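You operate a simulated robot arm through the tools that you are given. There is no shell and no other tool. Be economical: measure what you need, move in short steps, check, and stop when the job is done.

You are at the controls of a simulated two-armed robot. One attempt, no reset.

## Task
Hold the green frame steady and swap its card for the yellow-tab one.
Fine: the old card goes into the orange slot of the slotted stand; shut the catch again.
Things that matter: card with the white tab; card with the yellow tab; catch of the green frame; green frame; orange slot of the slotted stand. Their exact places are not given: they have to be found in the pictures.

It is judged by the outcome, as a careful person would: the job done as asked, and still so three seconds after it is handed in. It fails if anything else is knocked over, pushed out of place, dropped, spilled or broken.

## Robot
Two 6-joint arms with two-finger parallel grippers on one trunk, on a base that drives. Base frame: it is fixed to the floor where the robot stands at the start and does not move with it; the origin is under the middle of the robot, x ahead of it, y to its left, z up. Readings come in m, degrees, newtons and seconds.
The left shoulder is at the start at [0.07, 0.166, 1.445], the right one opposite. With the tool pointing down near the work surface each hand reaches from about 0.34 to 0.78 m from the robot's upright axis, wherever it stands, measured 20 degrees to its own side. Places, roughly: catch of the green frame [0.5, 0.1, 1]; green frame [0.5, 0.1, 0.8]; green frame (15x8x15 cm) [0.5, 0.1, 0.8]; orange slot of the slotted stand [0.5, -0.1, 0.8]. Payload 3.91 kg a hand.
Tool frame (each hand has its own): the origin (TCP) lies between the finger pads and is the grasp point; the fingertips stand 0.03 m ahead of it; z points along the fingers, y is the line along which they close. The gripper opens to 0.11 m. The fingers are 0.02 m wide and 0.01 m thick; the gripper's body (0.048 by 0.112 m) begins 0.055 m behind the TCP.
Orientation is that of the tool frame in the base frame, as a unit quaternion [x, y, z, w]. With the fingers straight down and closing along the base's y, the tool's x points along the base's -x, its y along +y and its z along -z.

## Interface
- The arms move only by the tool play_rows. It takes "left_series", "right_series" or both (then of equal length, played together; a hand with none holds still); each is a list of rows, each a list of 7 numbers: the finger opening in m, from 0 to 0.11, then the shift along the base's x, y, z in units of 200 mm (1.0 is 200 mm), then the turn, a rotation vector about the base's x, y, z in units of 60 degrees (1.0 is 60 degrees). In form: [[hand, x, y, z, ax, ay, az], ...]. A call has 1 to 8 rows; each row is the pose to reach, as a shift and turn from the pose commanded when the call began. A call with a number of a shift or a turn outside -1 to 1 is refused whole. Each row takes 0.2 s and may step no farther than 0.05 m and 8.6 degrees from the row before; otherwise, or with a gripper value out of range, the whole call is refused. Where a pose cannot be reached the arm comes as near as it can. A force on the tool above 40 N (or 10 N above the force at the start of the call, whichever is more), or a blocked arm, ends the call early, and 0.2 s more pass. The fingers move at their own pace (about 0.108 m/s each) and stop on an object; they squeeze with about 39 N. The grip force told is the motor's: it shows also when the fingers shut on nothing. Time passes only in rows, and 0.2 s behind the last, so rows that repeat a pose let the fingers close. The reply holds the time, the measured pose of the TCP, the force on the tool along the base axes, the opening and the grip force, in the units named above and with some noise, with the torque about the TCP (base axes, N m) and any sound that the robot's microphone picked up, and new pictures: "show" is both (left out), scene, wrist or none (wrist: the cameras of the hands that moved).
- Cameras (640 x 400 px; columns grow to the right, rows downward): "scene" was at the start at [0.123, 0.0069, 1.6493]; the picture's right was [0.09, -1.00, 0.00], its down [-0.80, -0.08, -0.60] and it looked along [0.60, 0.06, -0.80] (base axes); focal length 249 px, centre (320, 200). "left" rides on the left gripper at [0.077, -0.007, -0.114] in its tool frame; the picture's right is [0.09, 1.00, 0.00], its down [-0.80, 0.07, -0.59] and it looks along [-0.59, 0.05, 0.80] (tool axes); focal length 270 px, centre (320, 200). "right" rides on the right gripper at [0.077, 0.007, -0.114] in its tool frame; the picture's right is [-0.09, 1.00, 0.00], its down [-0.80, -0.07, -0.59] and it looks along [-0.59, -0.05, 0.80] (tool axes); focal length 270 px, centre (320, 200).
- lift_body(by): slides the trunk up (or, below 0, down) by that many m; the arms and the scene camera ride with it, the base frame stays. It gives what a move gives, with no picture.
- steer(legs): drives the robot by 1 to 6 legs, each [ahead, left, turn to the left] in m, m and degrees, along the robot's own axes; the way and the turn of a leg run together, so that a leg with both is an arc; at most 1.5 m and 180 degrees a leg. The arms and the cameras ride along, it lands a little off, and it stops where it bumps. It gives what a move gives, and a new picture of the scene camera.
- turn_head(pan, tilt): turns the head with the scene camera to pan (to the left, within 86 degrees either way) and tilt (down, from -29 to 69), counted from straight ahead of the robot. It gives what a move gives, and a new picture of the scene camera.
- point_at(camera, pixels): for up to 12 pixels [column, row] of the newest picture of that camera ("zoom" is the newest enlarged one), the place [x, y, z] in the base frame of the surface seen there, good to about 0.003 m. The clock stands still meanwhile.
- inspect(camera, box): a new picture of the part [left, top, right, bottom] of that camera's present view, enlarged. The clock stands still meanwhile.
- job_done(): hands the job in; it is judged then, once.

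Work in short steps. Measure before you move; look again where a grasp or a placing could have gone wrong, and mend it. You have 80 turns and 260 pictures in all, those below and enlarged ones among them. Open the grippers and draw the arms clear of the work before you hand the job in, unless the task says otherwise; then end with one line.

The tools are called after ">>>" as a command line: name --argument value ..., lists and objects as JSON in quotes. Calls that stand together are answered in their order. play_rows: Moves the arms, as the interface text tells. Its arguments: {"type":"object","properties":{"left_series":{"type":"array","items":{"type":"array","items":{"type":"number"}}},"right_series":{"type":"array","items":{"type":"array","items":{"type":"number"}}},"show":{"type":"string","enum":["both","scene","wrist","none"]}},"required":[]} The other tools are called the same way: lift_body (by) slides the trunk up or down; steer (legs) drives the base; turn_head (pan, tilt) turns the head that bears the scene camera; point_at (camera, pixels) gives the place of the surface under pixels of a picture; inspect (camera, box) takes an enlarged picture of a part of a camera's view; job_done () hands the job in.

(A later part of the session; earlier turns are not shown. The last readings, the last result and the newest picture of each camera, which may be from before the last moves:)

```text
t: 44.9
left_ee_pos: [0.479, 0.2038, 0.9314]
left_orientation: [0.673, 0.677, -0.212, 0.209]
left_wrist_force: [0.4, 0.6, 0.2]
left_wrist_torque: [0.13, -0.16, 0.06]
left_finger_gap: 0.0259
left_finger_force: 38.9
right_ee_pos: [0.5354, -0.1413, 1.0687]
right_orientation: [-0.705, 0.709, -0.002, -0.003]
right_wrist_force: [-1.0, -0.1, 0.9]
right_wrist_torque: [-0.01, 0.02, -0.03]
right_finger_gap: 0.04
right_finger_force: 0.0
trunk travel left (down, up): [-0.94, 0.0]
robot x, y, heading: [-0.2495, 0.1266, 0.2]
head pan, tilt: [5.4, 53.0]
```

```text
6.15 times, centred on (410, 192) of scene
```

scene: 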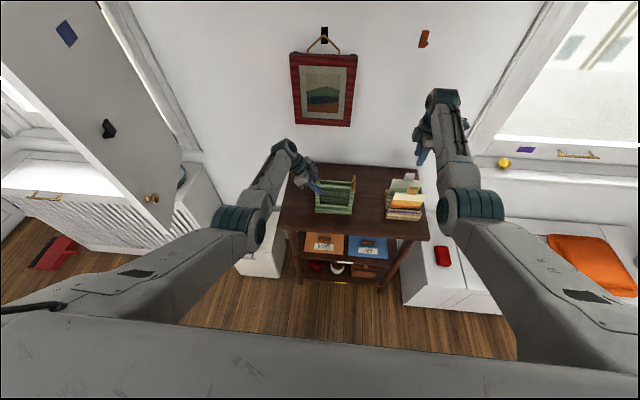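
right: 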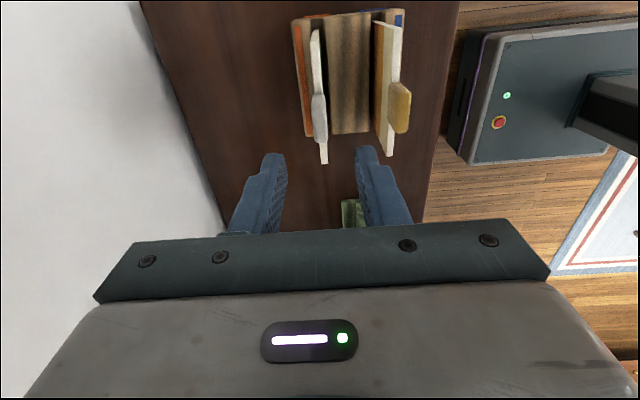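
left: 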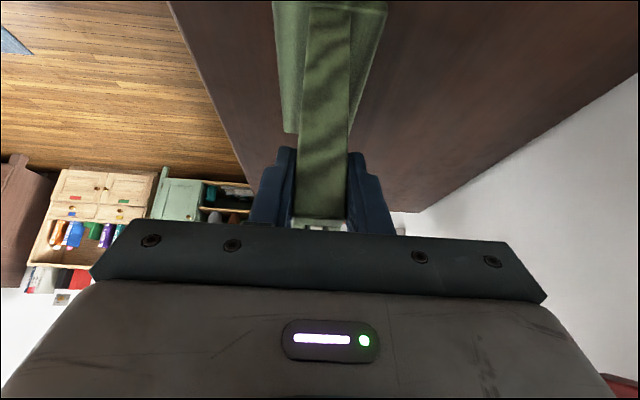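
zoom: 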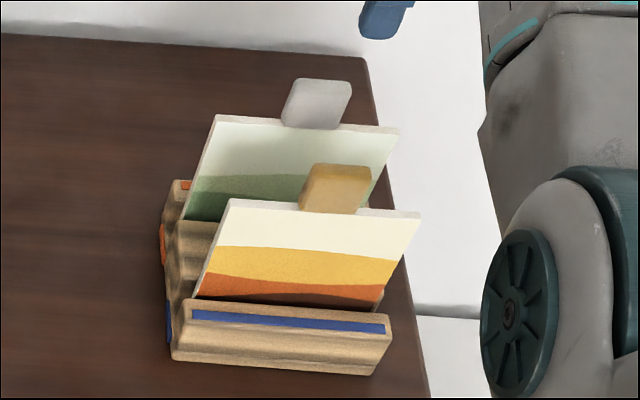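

The white card stands seated in the orange slot. I move the right hand above the yellow tab and measure it.

>>> play_rows --right_series '[[0.05, -0.17, -0.01, 0, 0, 0, 0], [0.05, -0.342, -0.01, 0, 0, 0, 0], [0.05, -0.342, -0.01, 0, 0, 0, 0]]' --show "wrist"

>>> inspect --camera "right" --box '[250, 20, 410, 170]'

```text
t: 45.7
left_ee_pos: [0.4799, 0.2035, 0.9308]
left_orientation: [0.673, 0.677, -0.212, 0.208]
left_wrist_force: [-1.2, 0.8, -0.3]
left_wrist_torque: [0.11, 0.06, -0.06]
left_finger_gap: 0.0258
left_finger_force: 39.1
right_ee_pos: [0.4667, -0.1441, 1.0698]
right_orientation: [-0.705, 0.709, -0.003, -0.004]
right_wrist_force: [-1.0, -0.1, -0.1]
right_wrist_torque: [0.02, -0.02, 0.0]
right_finger_gap: 0.0501
right_finger_force: 0.0
trunk travel left (down, up): [-0.94, 0.0]
robot x, y, heading: [-0.2495, 0.1259, 0.2]
head pan, tilt: [5.4, 53.0]
```

right: 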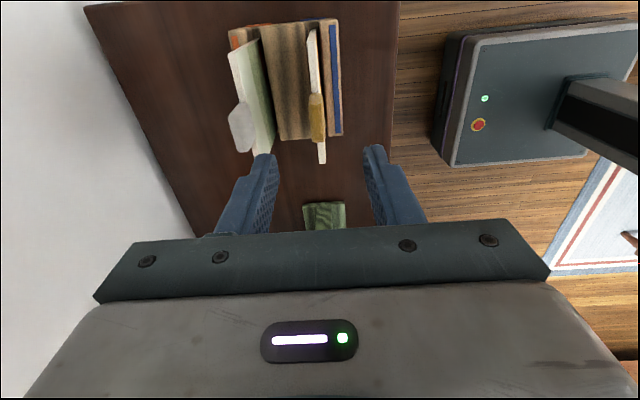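

```text
2.67 times, centred on (330, 95) of right
```

zoom: 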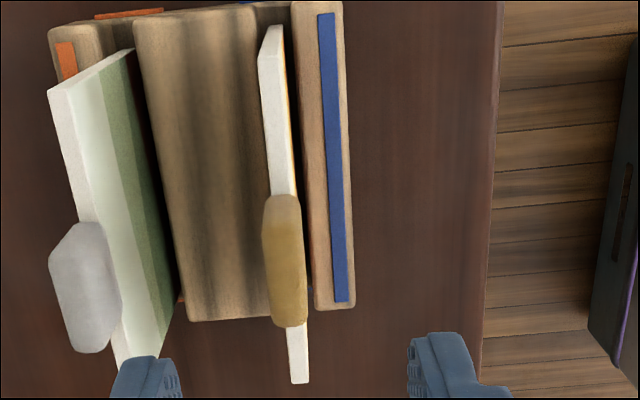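

I measure the yellow tab and card edges in the zoom.

>>> point_at --camera "zoom" --pixels '[[283, 205], [285, 260], [288, 318], [268, 260], [302, 260], [268, 60], [282, 180], [298, 375], [273, 32]]'

```text
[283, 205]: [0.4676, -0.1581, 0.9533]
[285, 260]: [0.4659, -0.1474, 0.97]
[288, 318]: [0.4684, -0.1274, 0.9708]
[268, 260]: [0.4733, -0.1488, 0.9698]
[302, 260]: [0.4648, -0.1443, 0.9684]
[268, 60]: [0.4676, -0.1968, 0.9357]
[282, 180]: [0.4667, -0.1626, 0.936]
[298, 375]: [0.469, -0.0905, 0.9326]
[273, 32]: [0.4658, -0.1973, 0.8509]
```

Tab centre is (0.4685,-0.143), top 0.970. I descend to z≈0.973 and grip.

>>> play_rows --right_series '[[0.05, 0.009, 0.005, -0.15, 0, 0, 0], [0.05, 0.009, 0.005, -0.35, 0, 0, 0], [0.05, 0.009, 0.005, -0.484, 0, 0, 0], [0.03, 0.009, 0.005, -0.484, 0, 0, 0], [0.01, 0.009, 0.005, -0.484, 0, 0, 0], [0.0, 0.009, 0.005, -0.484, 0, 0, 0], [0.0, 0.009, 0.005, -0.484, 0, 0, 0]]' --show "both"

>>> inspect --camera "scene" --box '[380, 160, 440, 225]'

```text
t: 47.3
left_ee_pos: [0.4792, 0.204, 0.9312]
left_orientation: [0.673, 0.677, -0.213, 0.21]
left_wrist_force: [-0.9, -0.4, -0.5]
left_wrist_torque: [-0.11, 0.0, -0.1]
left_finger_gap: 0.0259
left_finger_force: 39.0
right_ee_pos: [0.4683, -0.1428, 0.973]
right_orientation: [-0.705, 0.709, -0.002, -0.004]
right_wrist_force: [0.0, -0.1, 0.4]
right_wrist_torque: [0.0, 0.03, 0.0]
right_finger_gap: 0.0113
right_finger_force: 39.1
trunk travel left (down, up): [-0.94, 0.0]
robot x, y, heading: [-0.2499, 0.1256, -0.1]
head pan, tilt: [5.4, 53.0]
```

scene: 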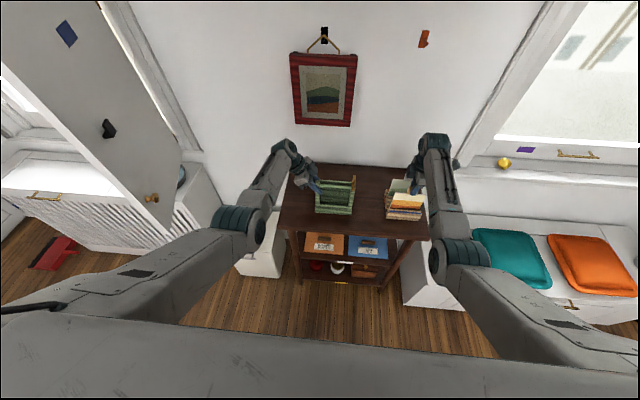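
right: 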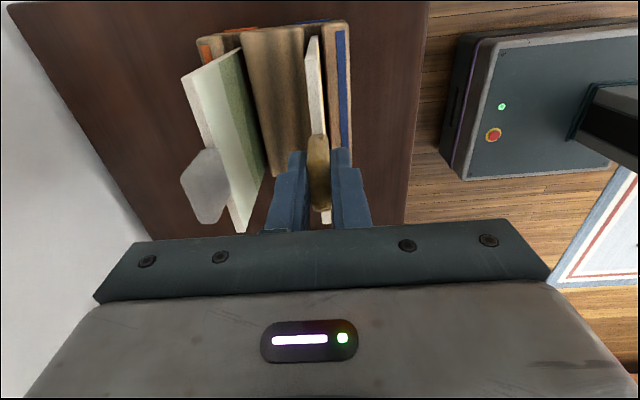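

```text
6.15 times, centred on (410, 192) of scene
```

zoom: 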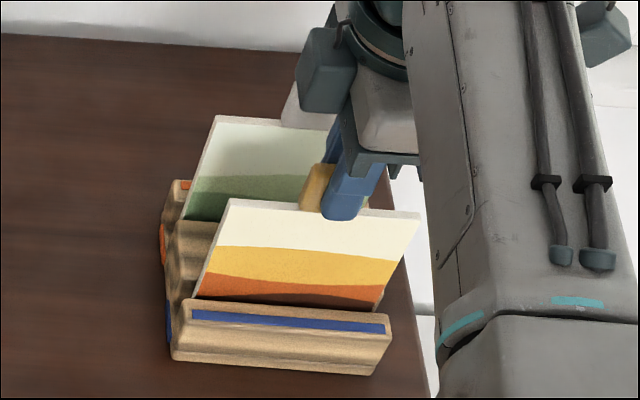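

The yellow tab is gripped. I lift to z≈1.12, then move +y at the same x into the gap between stand and frame (y≈−0.025).

>>> play_rows --right_series '[[0.0, 0, 0, 0.1, 0, 0, 0], [0.0, 0, 0, 0.3, 0, 0, 0], [0.0, 0, 0, 0.5, 0, 0, 0], [0.0, 0, 0, 0.65, 0, 0, 0], [0.0, 0, 0, 0.735, 0, 0, 0], [0.0, 0, 0.2, 0.735, 0, 0, 0], [0.0, 0, 0.4, 0.735, 0, 0, 0], [0.0, 0, 0.59, 0.735, 0, 0, 0]]' --show "both"

>>> inspect --camera "scene" --box '[330, 130, 440, 230]'

```text
t: 49.1
left_ee_pos: [0.4798, 0.2041, 0.9317]
left_orientation: [0.673, 0.677, -0.211, 0.211]
left_wrist_force: [0.8, -1.4, 0.3]
left_wrist_torque: [0.1, -0.13, -0.05]
left_finger_gap: 0.0259
left_finger_force: 39.1
right_ee_pos: [0.4689, -0.0234, 1.1205]
right_orientation: [-0.705, 0.709, -0.003, -0.004]
right_wrist_force: [-1.2, -0.5, -1.2]
right_wrist_torque: [-0.01, 0.01, 0.02]
right_finger_gap: 0.011
right_finger_force: 39.2
trunk travel left (down, up): [-0.94, 0.0]
robot x, y, heading: [-0.2512, 0.1318, 0.1]
head pan, tilt: [5.4, 53.0]
```

scene: 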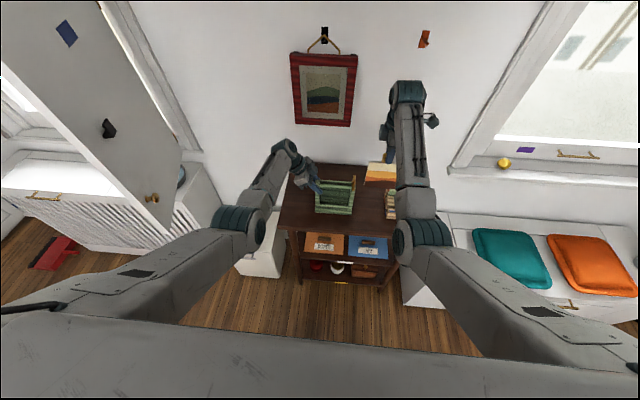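
right: 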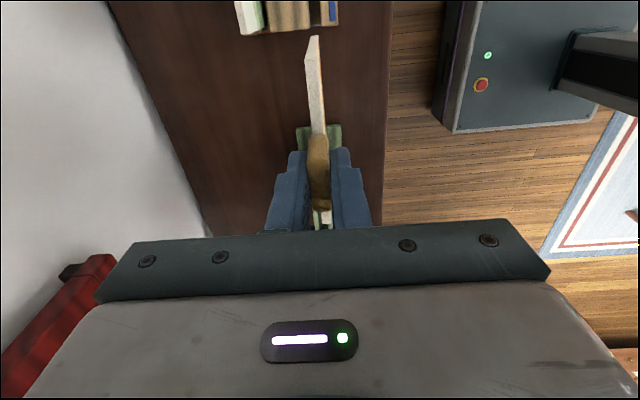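

```text
4.00 times, centred on (385, 180) of scene
```

zoom: 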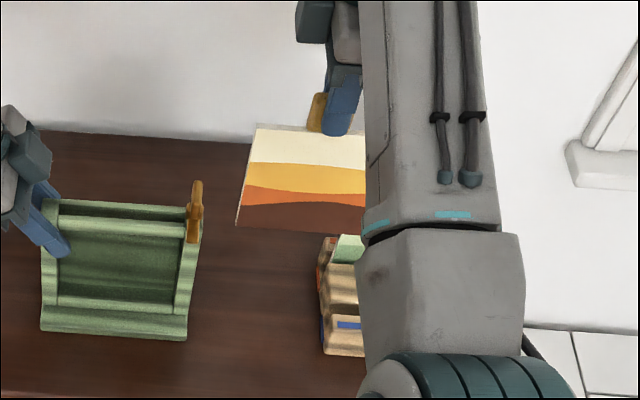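

The card is held upright. I measure its corner and bottom, plus the frame slot edges.

>>> point_at --camera "zoom" --pixels '[[258, 132], [240, 222], [300, 226], [350, 228], [340, 142], [62, 203], [62, 214], [180, 219], [180, 229], [120, 212], [120, 222], [55, 212]]'

>>> point_at --camera "right" --pixels '[[313, 45], [316, 100], [320, 130], [329, 222]]'

```text
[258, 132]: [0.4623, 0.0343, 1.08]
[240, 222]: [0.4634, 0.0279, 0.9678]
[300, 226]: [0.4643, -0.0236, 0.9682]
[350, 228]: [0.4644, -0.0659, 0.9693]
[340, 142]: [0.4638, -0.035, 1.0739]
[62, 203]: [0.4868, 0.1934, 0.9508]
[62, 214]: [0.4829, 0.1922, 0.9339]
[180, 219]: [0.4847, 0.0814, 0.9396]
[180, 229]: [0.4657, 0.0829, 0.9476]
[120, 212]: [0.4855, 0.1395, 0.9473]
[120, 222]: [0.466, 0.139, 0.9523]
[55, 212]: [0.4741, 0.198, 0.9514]
```

```text
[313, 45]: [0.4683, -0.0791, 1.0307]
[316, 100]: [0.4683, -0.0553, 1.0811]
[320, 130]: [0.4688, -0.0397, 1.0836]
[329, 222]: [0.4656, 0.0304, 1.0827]
```

The card is well centred under the TCP. I go around the knob: +x to 0.532, then +y to 0.133, staying behind the frame for now.

>>> play_rows --right_series '[[0.0, 0.15, 0, 0, 0, 0, 0], [0.0, 0.315, 0, 0, 0, 0, 0], [0.0, 0.315, 0.2, 0, 0, 0, 0], [0.0, 0.315, 0.4, 0, 0, 0, 0], [0.0, 0.315, 0.6, 0, 0, 0, 0], [0.0, 0.315, 0.785, 0, 0, 0, 0], [0.0, 0.315, 0.785, 0, 0, 0, 0]]' --show "both"

>>> inspect --camera "right" --box '[240, 0, 440, 230]'

>>> inspect --camera "scene" --box '[300, 150, 370, 220]'

```text
t: 50.7
left_ee_pos: [0.4795, 0.2041, 0.9327]
left_orientation: [0.673, 0.678, -0.211, 0.209]
left_wrist_force: [0.3, 2.1, 1.0]
left_wrist_torque: [-0.06, -0.17, 0.03]
left_finger_gap: 0.026
left_finger_force: 38.4
right_ee_pos: [0.5331, 0.1301, 1.1195]
right_orientation: [-0.705, 0.709, -0.003, -0.002]
right_wrist_force: [-0.2, -0.8, -0.5]
right_wrist_torque: [0.01, -0.01, -0.01]
right_finger_gap: 0.0111
right_finger_force: 38.9
trunk travel left (down, up): [-0.94, 0.0]
robot x, y, heading: [-0.2484, 0.1265, 0.4]
head pan, tilt: [5.4, 53.0]
```

scene: 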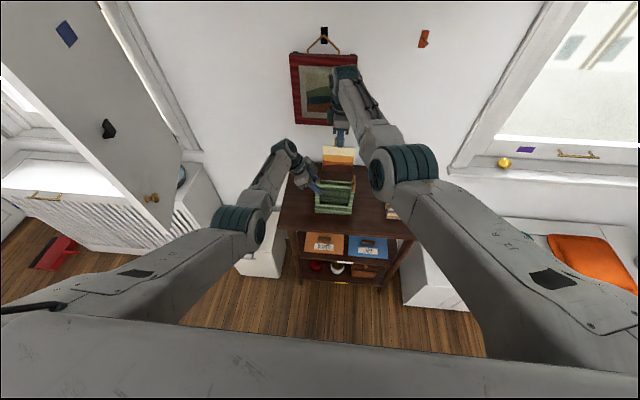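
right: 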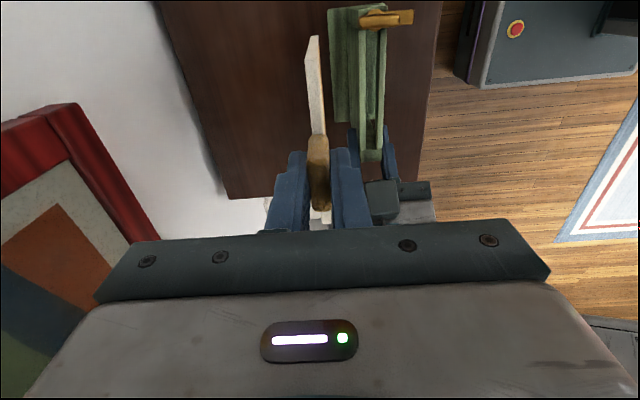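

```text
1.74 times, centred on (340, 115) of right
```

zoom: 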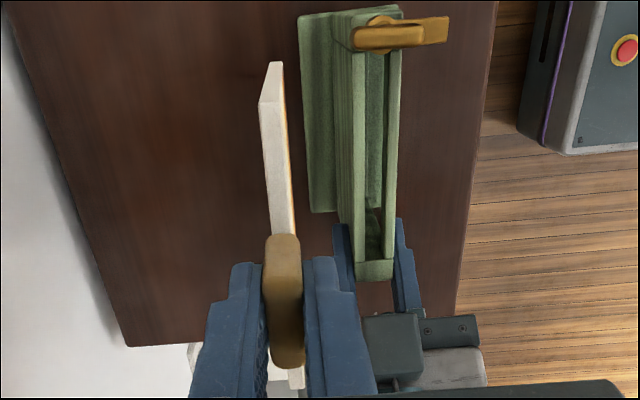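

```text
5.71 times, centred on (335, 185) of scene
```

zoom: 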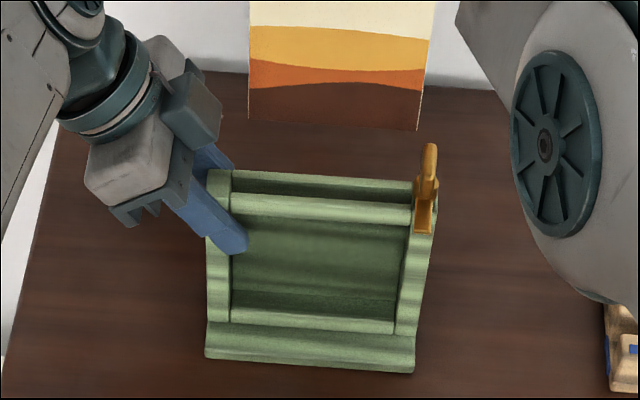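

I zoom the right camera on the frame slot to fix its centre line.

>>> inspect --camera "right" --box '[290, 10, 430, 170]'

```text
2.50 times, centred on (360, 90) of right
```

zoom: 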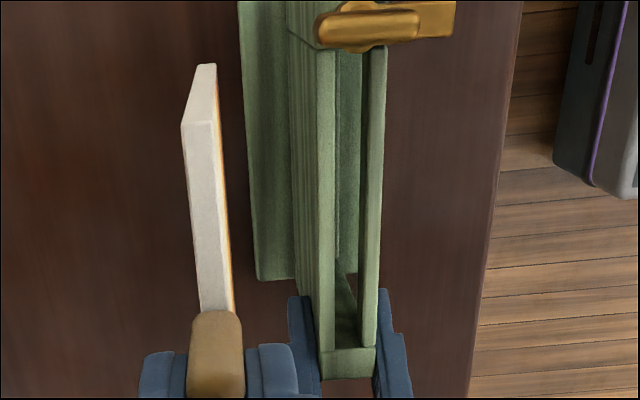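

>>> point_at --camera "zoom" --pixels '[[331, 80], [366, 80], [334, 320], [363, 320], [320, 200], [333, 200], [367, 200], [378, 200], [348, 360], [198, 125], [218, 290], [345, 340]]'

```text
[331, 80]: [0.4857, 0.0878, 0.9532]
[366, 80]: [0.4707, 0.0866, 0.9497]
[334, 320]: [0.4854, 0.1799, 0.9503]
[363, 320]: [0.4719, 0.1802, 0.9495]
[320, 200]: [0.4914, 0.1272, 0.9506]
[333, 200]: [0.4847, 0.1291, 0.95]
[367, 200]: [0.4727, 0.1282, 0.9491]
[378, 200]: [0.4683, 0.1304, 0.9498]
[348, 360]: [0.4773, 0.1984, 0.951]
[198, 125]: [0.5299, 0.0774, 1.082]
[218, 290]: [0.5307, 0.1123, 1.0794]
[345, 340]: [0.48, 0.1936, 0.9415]
```

Slot centre x≈0.479 (0.472–0.485), y≈0.077–0.192. The card centre is about 2.5 mm in front of the TCP. I move to TCP x 0.481, y 0.1335 above the slot.

>>> play_rows --right_series '[[0.0, -0.1, 0.017, 0, 0, 0, 0], [0.0, -0.2, 0.017, 0, 0, 0, 0], [0.0, -0.26, 0.017, 0, 0, 0, 0], [0.0, -0.26, 0.017, 0, 0, 0, 0]]' --show "both"

>>> inspect --camera "scene" --box '[305, 140, 375, 205]'

>>> inspect --camera "right" --box '[250, 0, 390, 160]'

```text
t: 51.7
left_ee_pos: [0.48, 0.2044, 0.9321]
left_orientation: [0.672, 0.678, -0.212, 0.211]
left_wrist_force: [-0.6, 1.7, 0.4]
left_wrist_torque: [-0.03, -0.15, 0.06]
left_finger_gap: 0.0258
left_finger_force: 39.1
right_ee_pos: [0.4801, 0.1353, 1.1185]
right_orientation: [-0.705, 0.709, -0.002, -0.003]
right_wrist_force: [0.1, -0.3, -0.2]
right_wrist_torque: [0.03, 0.02, 0.01]
right_finger_gap: 0.011
right_finger_force: 39.3
trunk travel left (down, up): [-0.94, 0.0]
robot x, y, heading: [-0.251, 0.1269, 0.2]
head pan, tilt: [5.4, 53.0]
```

scene: 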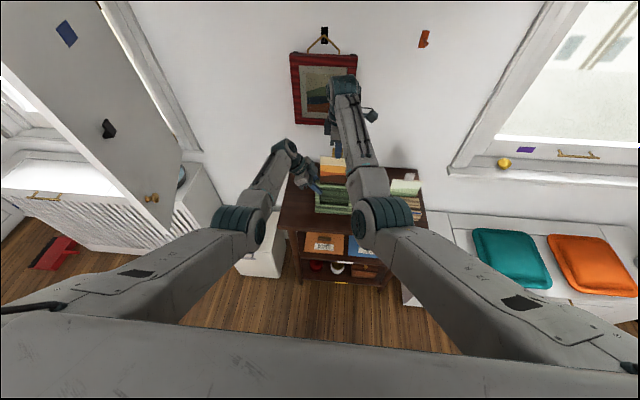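
right: 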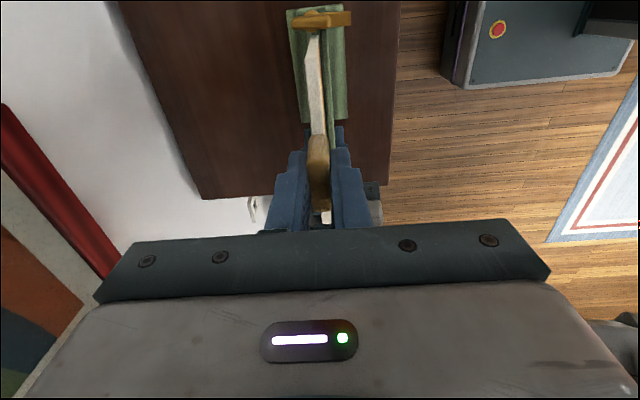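

```text
6.15 times, centred on (340, 172) of scene
```

zoom: 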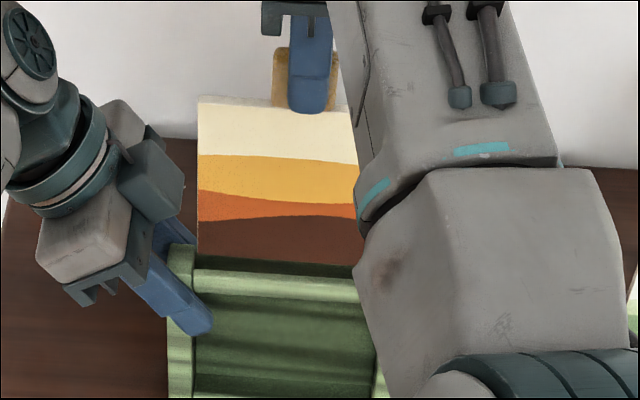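

```text
2.50 times, centred on (320, 80) of right
```

zoom: 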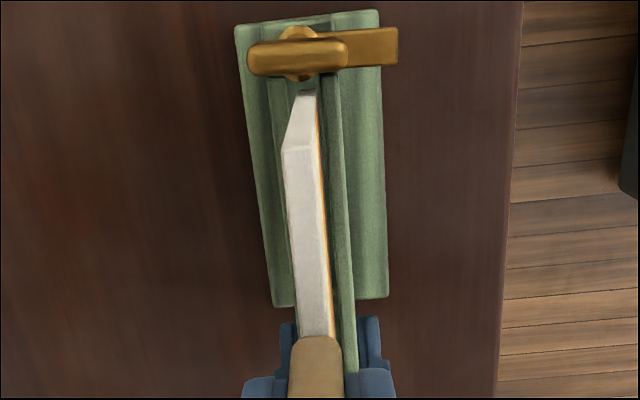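

I measure the card bottom and left edge against the left post and bars.

>>> point_at --camera "scene" --pixels '[[322, 180.5], [332, 181.5], [341, 182], [320.6, 178], [320.6, 165], [322, 160], [319, 184], [330, 185.5], [317, 185]]'

>>> point_at --camera "zoom" --pixels '[[300, 148], [314, 320], [284, 130], [308, 100], [283, 200], [292, 290], [345, 300], [336, 200], [355, 360]]'

```text
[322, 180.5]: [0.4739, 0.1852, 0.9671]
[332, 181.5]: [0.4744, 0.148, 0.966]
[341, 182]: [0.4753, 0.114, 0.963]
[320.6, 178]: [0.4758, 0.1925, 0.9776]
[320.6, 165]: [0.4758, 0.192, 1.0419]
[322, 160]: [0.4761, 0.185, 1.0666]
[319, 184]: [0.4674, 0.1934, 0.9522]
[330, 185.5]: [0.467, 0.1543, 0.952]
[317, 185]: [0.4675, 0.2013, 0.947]
```

```text
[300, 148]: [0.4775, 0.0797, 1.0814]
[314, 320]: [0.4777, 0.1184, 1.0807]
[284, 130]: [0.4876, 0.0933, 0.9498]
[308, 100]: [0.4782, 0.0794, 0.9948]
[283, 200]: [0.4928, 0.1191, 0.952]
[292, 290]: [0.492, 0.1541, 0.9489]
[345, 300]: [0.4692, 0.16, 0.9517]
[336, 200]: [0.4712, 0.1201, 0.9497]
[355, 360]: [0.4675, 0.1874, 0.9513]
```

The card (x 0.4745–0.481, y 0.080–0.190) lies within the slot opening. I start inserting slowly, 3 cm first.

>>> play_rows --right_series '[[0.0, 0.004, 0, -0.04, 0, 0, 0], [0.0, 0.004, 0, -0.08, 0, 0, 0], [0.0, 0.004, 0, -0.11, 0, 0, 0], [0.0, 0.004, 0, -0.15, 0, 0, 0]]' --show "both"

>>> inspect --camera "scene" --box '[305, 145, 375, 210]'

```text
t: 52.7
left_ee_pos: [0.4793, 0.2038, 0.9319]
left_orientation: [0.672, 0.677, -0.212, 0.21]
left_wrist_force: [-0.5, 0.8, 1.2]
left_wrist_torque: [0.1, -0.11, -0.02]
left_finger_gap: 0.0261
left_finger_force: 38.8
right_ee_pos: [0.4803, 0.1352, 1.0899]
right_orientation: [-0.705, 0.709, -0.002, -0.002]
right_wrist_force: [0.3, 0.5, -1.1]
right_wrist_torque: [-0.01, 0.0, 0.01]
right_finger_gap: 0.011
right_finger_force: 38.4
trunk travel left (down, up): [-0.94, 0.0]
robot x, y, heading: [-0.2522, 0.1301, 0.0]
head pan, tilt: [5.4, 53.0]
```

scene: 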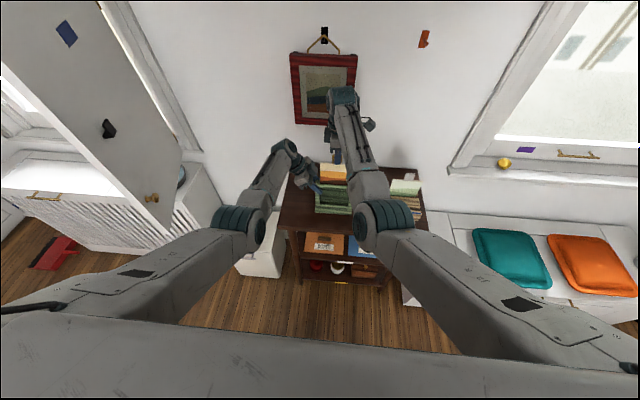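
right: 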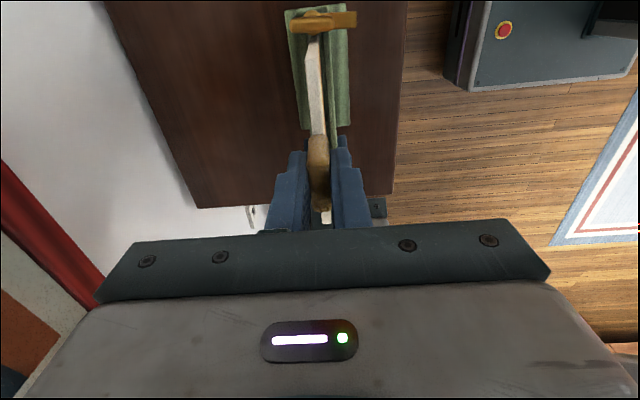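

```text
6.15 times, centred on (340, 178) of scene
```

zoom: 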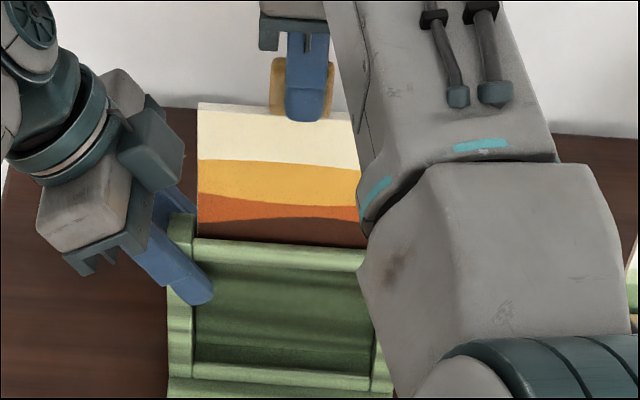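

It's entering freely, with no contact force. I continue to just above the seat (z≈0.997).

>>> play_rows --right_series '[[0.0, 0, 0, -0.08, 0, 0, 0], [0.0, 0, 0, -0.16, 0, 0, 0], [0.0, 0, 0, -0.24, 0, 0, 0], [0.0, 0, 0, -0.32, 0, 0, 0], [0.0, 0, 0, -0.4, 0, 0, 0], [0.0, 0, 0, -0.465, 0, 0, 0]]' --show "both"

>>> inspect --camera "scene" --box '[305, 145, 375, 220]'

```text
t: 54.1
left_ee_pos: [0.4804, 0.2036, 0.9313]
left_orientation: [0.673, 0.677, -0.211, 0.21]
left_wrist_force: [-0.2, 0.9, -0.1]
left_wrist_torque: [0.1, -0.11, -0.01]
left_finger_gap: 0.0262
left_finger_force: 39.0
right_ee_pos: [0.4802, 0.1361, 0.9964]
right_orientation: [-0.706, 0.709, -0.002, -0.003]
right_wrist_force: [0.4, 0.3, 0.2]
right_wrist_torque: [-0.01, -0.01, -0.04]
right_finger_gap: 0.0111
right_finger_force: 38.7
trunk travel left (down, up): [-0.94, 0.0]
robot x, y, heading: [-0.2496, 0.1287, 0.0]
head pan, tilt: [5.4, 53.0]
```

scene: 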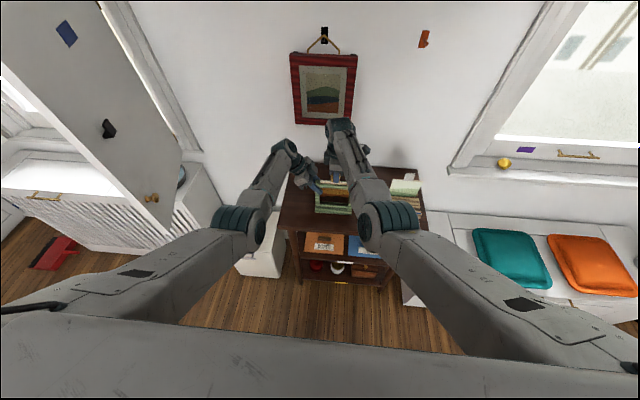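
right: 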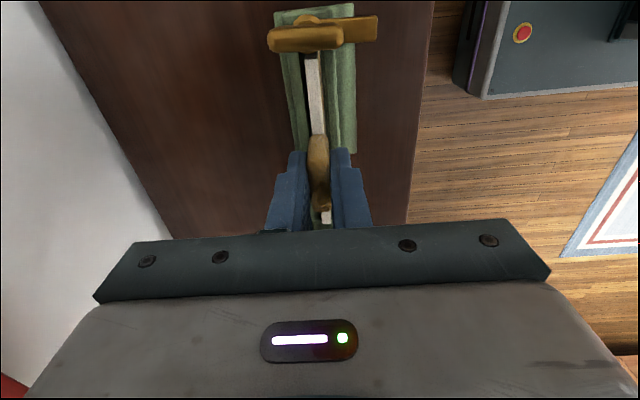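

```text
5.33 times, centred on (340, 182) of scene
```

zoom: 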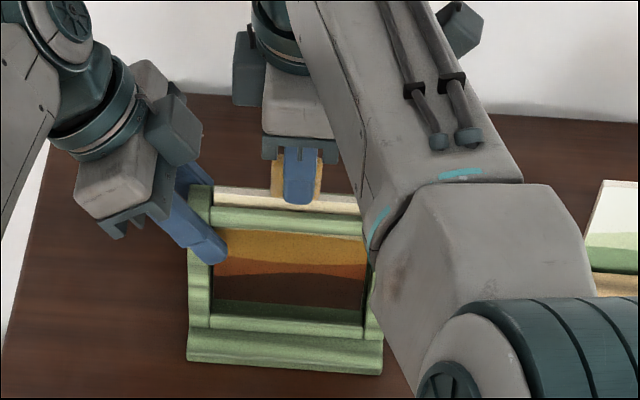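

Almost seated. I lower a few millimetres more to feel the floor.

>>> play_rows --right_series '[[0.0, 0, 0, -0.01, 0, 0, 0], [0.0, 0, 0, -0.02, 0, 0, 0], [0.0, 0, 0, -0.028, 0, 0, 0], [0.0, 0, 0, -0.036, 0, 0, 0]]' --show "none"

```text
t: 55.1
left_ee_pos: [0.4802, 0.2037, 0.9315]
left_orientation: [0.672, 0.678, -0.212, 0.21]
left_wrist_force: [-0.6, 1.9, 0.5]
left_wrist_torque: [0.08, -0.06, -0.02]
left_finger_gap: 0.026
left_finger_force: 38.6
right_ee_pos: [0.4804, 0.1357, 0.9888]
right_orientation: [-0.705, 0.709, -0.001, -0.003]
right_wrist_force: [0.2, 0.0, -0.2]
right_wrist_torque: [0.04, -0.01, 0.0]
right_finger_gap: 0.0111
right_finger_force: 39.0
trunk travel left (down, up): [-0.94, 0.0]
robot x, y, heading: [-0.2492, 0.1277, 0.5]
head pan, tilt: [5.4, 53.0]
```

There's still no contact at 0.989. I go 3 mm further, with the fingertips still above the bars.

>>> play_rows --right_series '[[0.0, 0, 0, -0.008, 0, 0, 0], [0.0, 0, 0, -0.016, 0, 0, 0], [0.0, 0, 0, -0.016, 0, 0, 0]]' --show "wrist"

>>> inspect --camera "scene" --box '[315, 170, 365, 215]'

```text
t: 55.9
left_ee_pos: [0.4788, 0.2034, 0.9318]
left_orientation: [0.673, 0.678, -0.21, 0.209]
left_wrist_force: [4.5, -1.0, -6.6]
left_wrist_torque: [-0.19, -0.95, 0.43]
left_finger_gap: 0.026
left_finger_force: 39.3
right_ee_pos: [0.4809, 0.1362, 0.9882]
right_orientation: [-0.705, 0.709, -0.003, -0.002]
right_wrist_force: [-3.0, -1.1, 15.6]
right_wrist_torque: [-0.04, 0.38, 0.05]
right_finger_gap: 0.0112
right_finger_force: 38.7
trunk travel left (down, up): [-0.94, 0.0]
robot x, y, heading: [-0.2479, 0.1292, -0.0]
head pan, tilt: [5.4, 53.0]
```

right: 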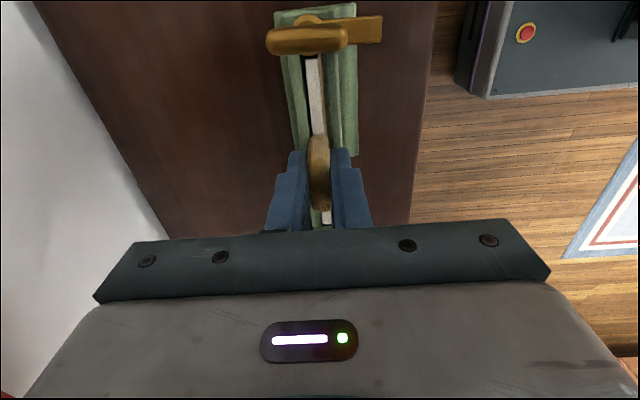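

```text
8.89 times, centred on (340, 192) of scene
```

zoom: 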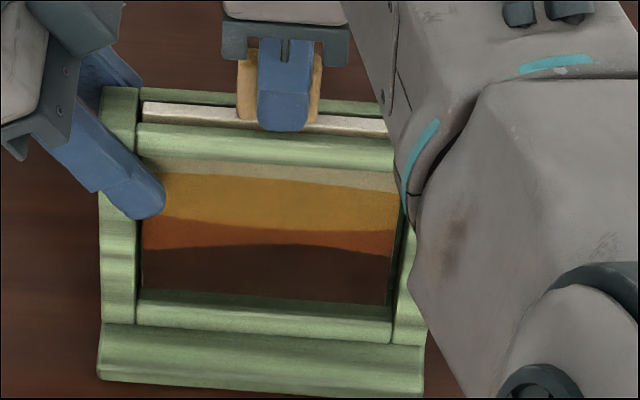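

It's seated (15.6 N). I relieve, open gently, and rise.

>>> play_rows --right_series '[[0.0, 0, 0, 0.012, 0, 0, 0], [0.015, 0, 0, 0.016, 0, 0, 0], [0.03, 0, 0, 0.016, 0, 0, 0], [0.05, 0, 0, 0.016, 0, 0, 0], [0.05, 0, 0, 0.2, 0, 0, 0], [0.05, 0, 0, 0.41, 0, 0, 0], [0.05, 0, -0.17, 0.41, 0, 0, 0], [0.05, 0, -0.335, 0.41, 0, 0, 0]]' --show "both"

>>> inspect --camera "right" --box '[240, 90, 400, 230]'

```text
t: 57.7
left_ee_pos: [0.4792, 0.2032, 0.9314]
left_orientation: [0.673, 0.677, -0.211, 0.21]
left_wrist_force: [0.8, -0.6, 0.0]
left_wrist_torque: [-0.05, -0.14, 0.1]
left_finger_gap: 0.026
left_finger_force: 38.9
right_ee_pos: [0.4815, 0.0666, 1.0682]
right_orientation: [-0.705, 0.709, -0.002, -0.004]
right_wrist_force: [-0.3, -0.1, -0.2]
right_wrist_torque: [-0.04, -0.01, -0.01]
right_finger_gap: 0.0497
right_finger_force: 0.1
trunk travel left (down, up): [-0.94, 0.0]
robot x, y, heading: [-0.2513, 0.1278, 0.4]
head pan, tilt: [5.4, 53.0]
```

scene: 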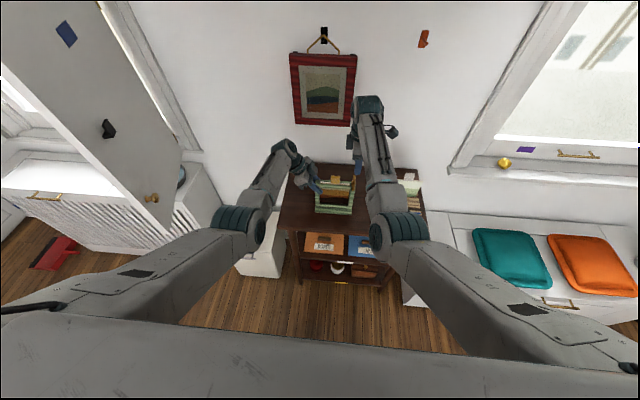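
right: 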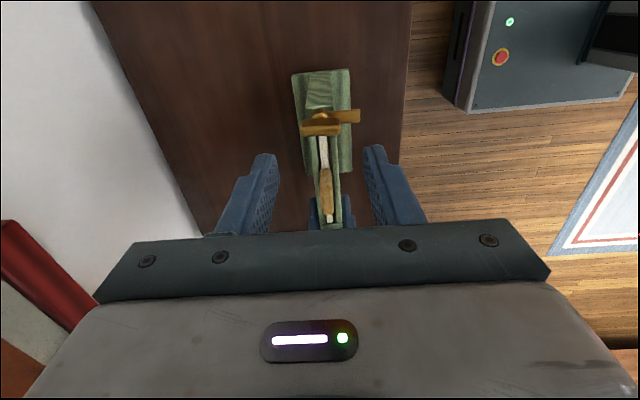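

```text
2.86 times, centred on (320, 160) of right
```

zoom: 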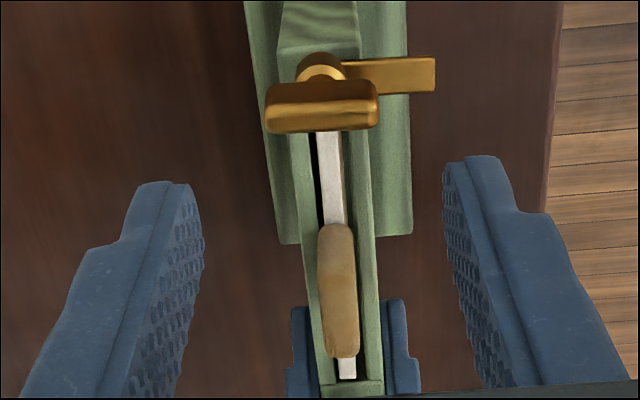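

The yellow card is in. I check its top height, then turn the right hand back to the knob's present direction (+87°).

>>> point_at --camera "zoom" --pixels '[[328, 160], [330, 210], [347, 368], [320, 105], [285, 105], [360, 105], [400, 75], [430, 75]]'

>>> play_rows --right_series '[[0.05, 0, 0, 0, 0, 0, 0.14], [0.05, 0, 0, 0, 0, 0, 0.28], [0.05, 0, 0, 0, 0, 0, 0.42], [0.05, 0, 0, 0, 0, 0, 0.56], [0.05, 0, 0, 0, 0, 0, 0.7], [0.05, 0, 0, 0, 0, 0, 0.84], [0.05, 0, 0, 0, 0, 0, 0.98]]' --show "none"

>>> play_rows --right_series '[[0.05, 0, 0, 0, 0, 0, 0.14], [0.05, 0, 0, 0, 0, 0, 0.28], [0.05, 0, 0, 0, 0, 0, 0.42], [0.05, 0, 0, 0, 0, 0, 0.47], [0.05, 0, 0, 0, 0, 0, 0.47]]' --show "wrist"

>>> inspect --camera "right" --box '[220, 80, 420, 230]'

```text
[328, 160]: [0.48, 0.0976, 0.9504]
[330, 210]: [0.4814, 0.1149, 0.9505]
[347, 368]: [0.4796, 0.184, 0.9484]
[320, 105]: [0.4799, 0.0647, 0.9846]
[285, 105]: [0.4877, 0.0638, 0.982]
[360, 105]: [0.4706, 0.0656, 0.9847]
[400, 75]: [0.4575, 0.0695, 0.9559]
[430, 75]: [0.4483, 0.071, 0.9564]
```

```text
t: 59.3
left_ee_pos: [0.479, 0.2043, 0.9329]
left_orientation: [0.672, 0.677, -0.212, 0.21]
left_wrist_force: [-0.1, -1.8, 0.2]
left_wrist_torque: [-0.22, -0.21, 0.02]
left_finger_gap: 0.0258
left_finger_force: 39.2
right_ee_pos: [0.4808, 0.0679, 1.0681]
right_orientation: [0.963, -0.269, 0.002, 0.002]
right_wrist_force: [-0.4, -0.3, 0.2]
right_wrist_torque: [0.01, 0.01, 0.01]
right_finger_gap: 0.0501
right_finger_force: 0.0
trunk travel left (down, up): [-0.94, 0.0]
robot x, y, heading: [-0.2488, 0.1287, 0.1]
head pan, tilt: [5.4, 53.0]
```

```text
t: 60.5
left_ee_pos: [0.4787, 0.2039, 0.9313]
left_orientation: [0.673, 0.677, -0.211, 0.21]
left_wrist_force: [0.9, -0.6, -0.7]
left_wrist_torque: [-0.21, -0.24, 0.04]
left_finger_gap: 0.0257
left_finger_force: 39.1
right_ee_pos: [0.4808, 0.0683, 1.0681]
right_orientation: [1.0, -0.028, 0.004, 0.001]
right_wrist_force: [0.0, 0.1, 0.4]
right_wrist_torque: [0.02, 0.03, 0.0]
right_finger_gap: 0.05
right_finger_force: 0.1
trunk travel left (down, up): [-0.94, 0.0]
robot x, y, heading: [-0.2499, 0.1278, 0.0]
head pan, tilt: [5.4, 53.0]
```

right: 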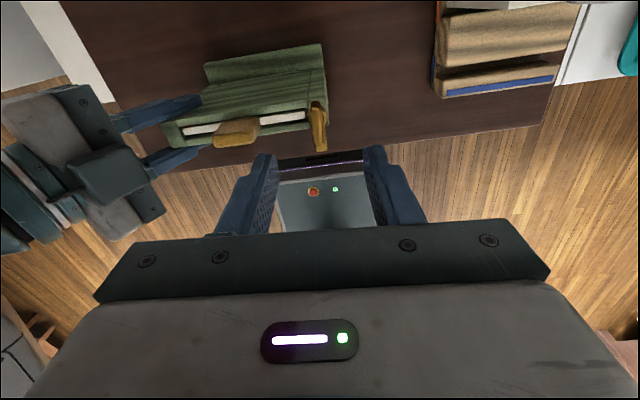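

```text
2.67 times, centred on (320, 155) of right
```

zoom: 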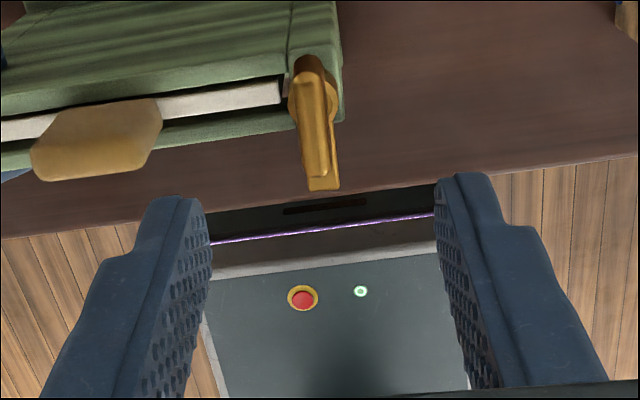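

The card top is back at 0.950, as the original was. I descend onto the knob, close, and turn it shut clockwise.

>>> play_rows --right_series '[[0.05, -0.007, 0.001, -0.18, 0, 0, 0], [0.05, -0.007, 0.001, -0.35, 0, 0, 0], [0.03, -0.007, 0.001, -0.35, 0, 0, 0], [0.01, -0.007, 0.001, -0.35, 0, 0, 0], [0.0, -0.007, 0.001, -0.35, 0, 0, 0], [0.0, -0.007, 0.001, -0.35, 0, 0, 0]]' --show "wrist"

>>> inspect --camera "right" --box '[240, 100, 400, 230]'

```text
t: 61.9
left_ee_pos: [0.4801, 0.2032, 0.9321]
left_orientation: [0.673, 0.677, -0.212, 0.21]
left_wrist_force: [-1.5, -9.0, 0.5]
left_wrist_torque: [0.98, -0.2, -0.23]
left_finger_gap: 0.026
left_finger_force: 39.0
right_ee_pos: [0.4802, 0.0688, 0.9961]
right_orientation: [1.0, -0.028, 0.004, 0.0]
right_wrist_force: [2.3, 11.2, -0.2]
right_wrist_torque: [0.23, -0.02, 0.01]
right_finger_gap: 0.0081
right_finger_force: 39.0
trunk travel left (down, up): [-0.94, 0.0]
robot x, y, heading: [-0.2511, 0.1265, 0.0]
head pan, tilt: [5.4, 53.0]
```

right: 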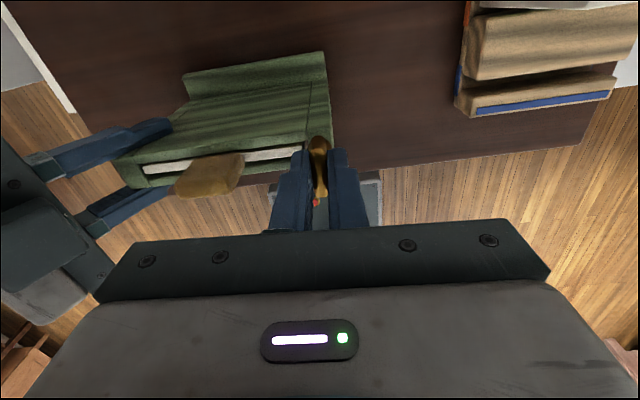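

```text
3.08 times, centred on (320, 165) of right
```

zoom: 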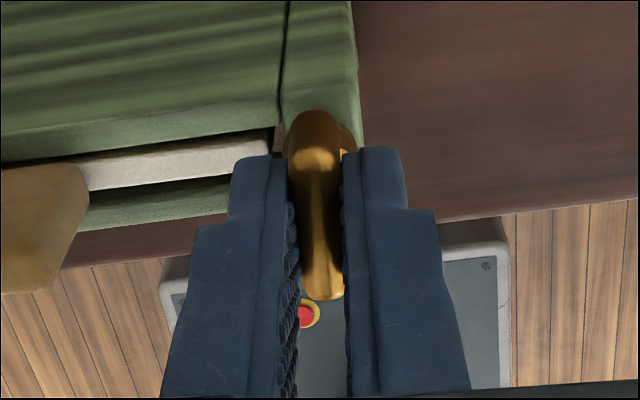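

The knob is gripped again. I turn it clockwise in two stages, back to the starting (shut) angle.

>>> play_rows --right_series '[[0.0, 0, 0, 0, 0, 0, -0.14], [0.0, 0, 0, 0, 0, 0, -0.28], [0.0, 0, 0, 0, 0, 0, -0.42], [0.0, 0, 0, 0, 0, 0, -0.56], [0.0, 0, 0, 0, 0, 0, -0.7], [0.0, 0, 0, 0, 0, 0, -0.84], [0.0, 0, 0, 0, 0, 0, -0.98]]' --show "none"

>>> play_rows --right_series '[[0.0, 0, 0, 0, 0, 0, -0.13], [0.0, 0, 0, 0, 0, 0, -0.26], [0.0, 0, 0, 0, 0, 0, -0.38], [0.0, 0, 0, 0, 0, 0, -0.46], [0.0, 0, 0, 0, 0, 0, -0.46]]' --show "both"

>>> inspect --camera "right" --box '[240, 100, 400, 230]'

```text
t: 63.5
left_ee_pos: [0.4801, 0.2041, 0.9326]
left_orientation: [0.673, 0.677, -0.212, 0.21]
left_wrist_force: [-5.1, -20.2, 9.1]
left_wrist_torque: [0.07, 0.04, -0.86]
left_finger_gap: 0.026
left_finger_force: 39.4
right_ee_pos: [0.4803, 0.0697, 0.9965]
right_orientation: [0.857, -0.516, 0.002, 0.003]
right_wrist_force: [6.1, 20.1, -8.7]
right_wrist_torque: [-0.09, -0.4, 0.03]
right_finger_gap: 0.0083
right_finger_force: 39.1
trunk travel left (down, up): [-0.94, 0.0]
robot x, y, heading: [-0.2512, 0.1312, 0.2]
head pan, tilt: [5.4, 53.0]
```

```text
t: 64.7
left_ee_pos: [0.4802, 0.2027, 0.932]
left_orientation: [0.672, 0.677, -0.213, 0.211]
left_wrist_force: [-3.0, -23.0, 11.3]
left_wrist_torque: [-0.69, -0.09, -0.45]
left_finger_gap: 0.0259
left_finger_force: 39.2
right_ee_pos: [0.4797, 0.0697, 0.9978]
right_orientation: [0.709, -0.705, 0.002, 0.004]
right_wrist_force: [3.5, 21.2, -11.4]
right_wrist_torque: [0.37, -0.14, -0.02]
right_finger_gap: 0.0081
right_finger_force: 39.1
trunk travel left (down, up): [-0.94, 0.0]
robot x, y, heading: [-0.2476, 0.1275, 0.1]
head pan, tilt: [5.4, 53.0]
```

scene: 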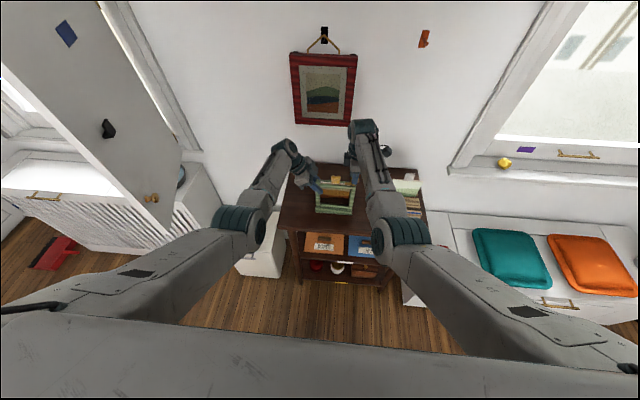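
right: 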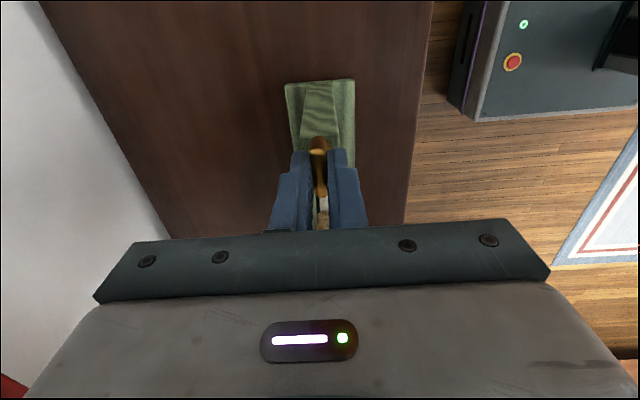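

```text
3.08 times, centred on (320, 165) of right
```

zoom: 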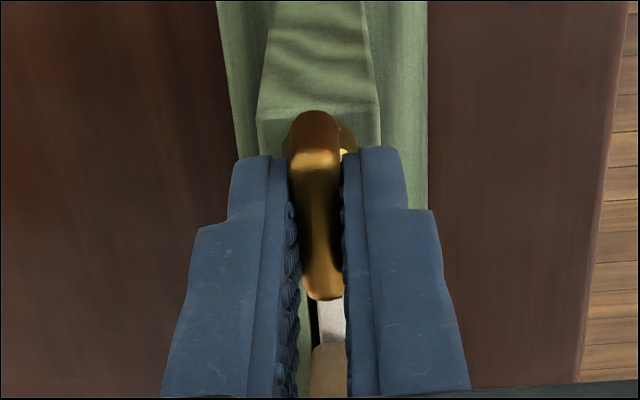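

The knob is back at the shut angle. I press 3° further onto the stop, release, and rise.

>>> play_rows --right_series '[[0.0, 0, 0, 0, 0, 0, -0.04], [0.0, 0, 0, 0, 0, 0, -0.04], [0.02, 0, 0, 0, 0, 0, -0.01], [0.04, 0, 0, 0, 0, 0, -0.01], [0.05, 0, 0, 0.03, 0, 0, -0.01], [0.05, 0, 0, 0.2, 0, 0, -0.01], [0.05, 0, 0, 0.36, 0, 0, -0.01]]' --show "both"

>>> inspect --camera "right" --box '[240, 90, 400, 230]'

>>> inspect --camera "scene" --box '[300, 160, 380, 220]'

```text
t: 66.3
left_ee_pos: [0.4797, 0.2043, 0.9327]
left_orientation: [0.672, 0.677, -0.211, 0.211]
left_wrist_force: [-0.9, 2.9, 2.6]
left_wrist_torque: [0.77, -0.2, 0.11]
left_finger_gap: 0.0261
left_finger_force: 38.8
right_ee_pos: [0.4792, 0.0678, 1.0706]
right_orientation: [-0.705, 0.709, -0.003, -0.004]
right_wrist_force: [0.6, 0.4, 0.2]
right_wrist_torque: [0.0, -0.01, 0.01]
right_finger_gap: 0.0503
right_finger_force: 0.0
trunk travel left (down, up): [-0.94, 0.0]
robot x, y, heading: [-0.2501, 0.1272, -0.0]
head pan, tilt: [5.4, 53.0]
```

scene: 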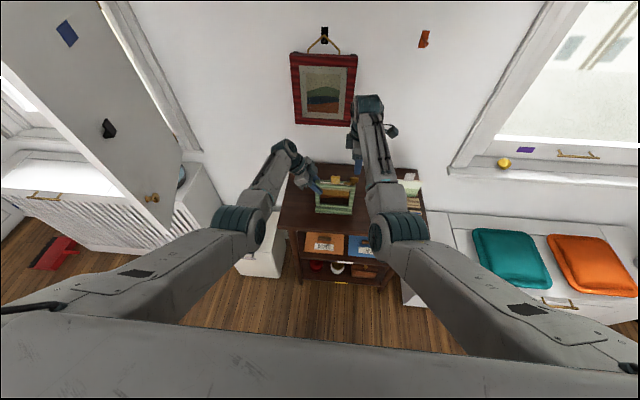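
right: 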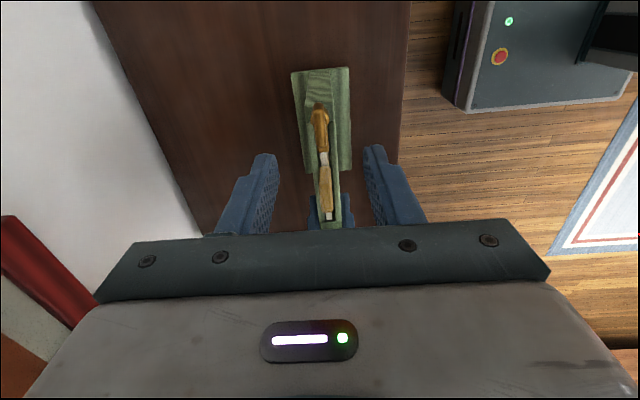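

```text
2.86 times, centred on (320, 160) of right
```

zoom: 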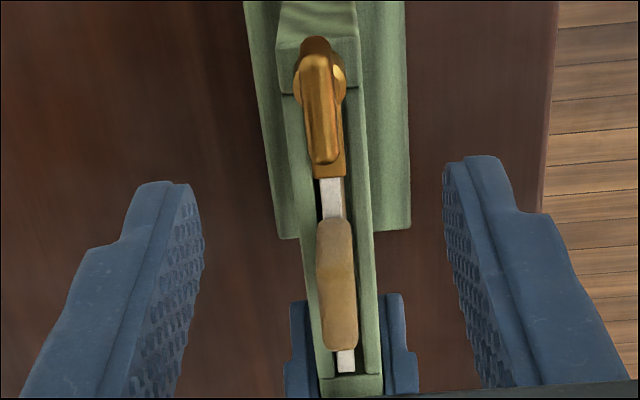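

```text
6.67 times, centred on (340, 190) of scene
```

zoom: 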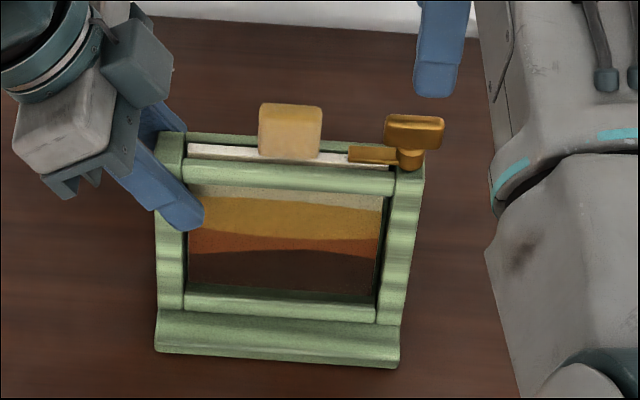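

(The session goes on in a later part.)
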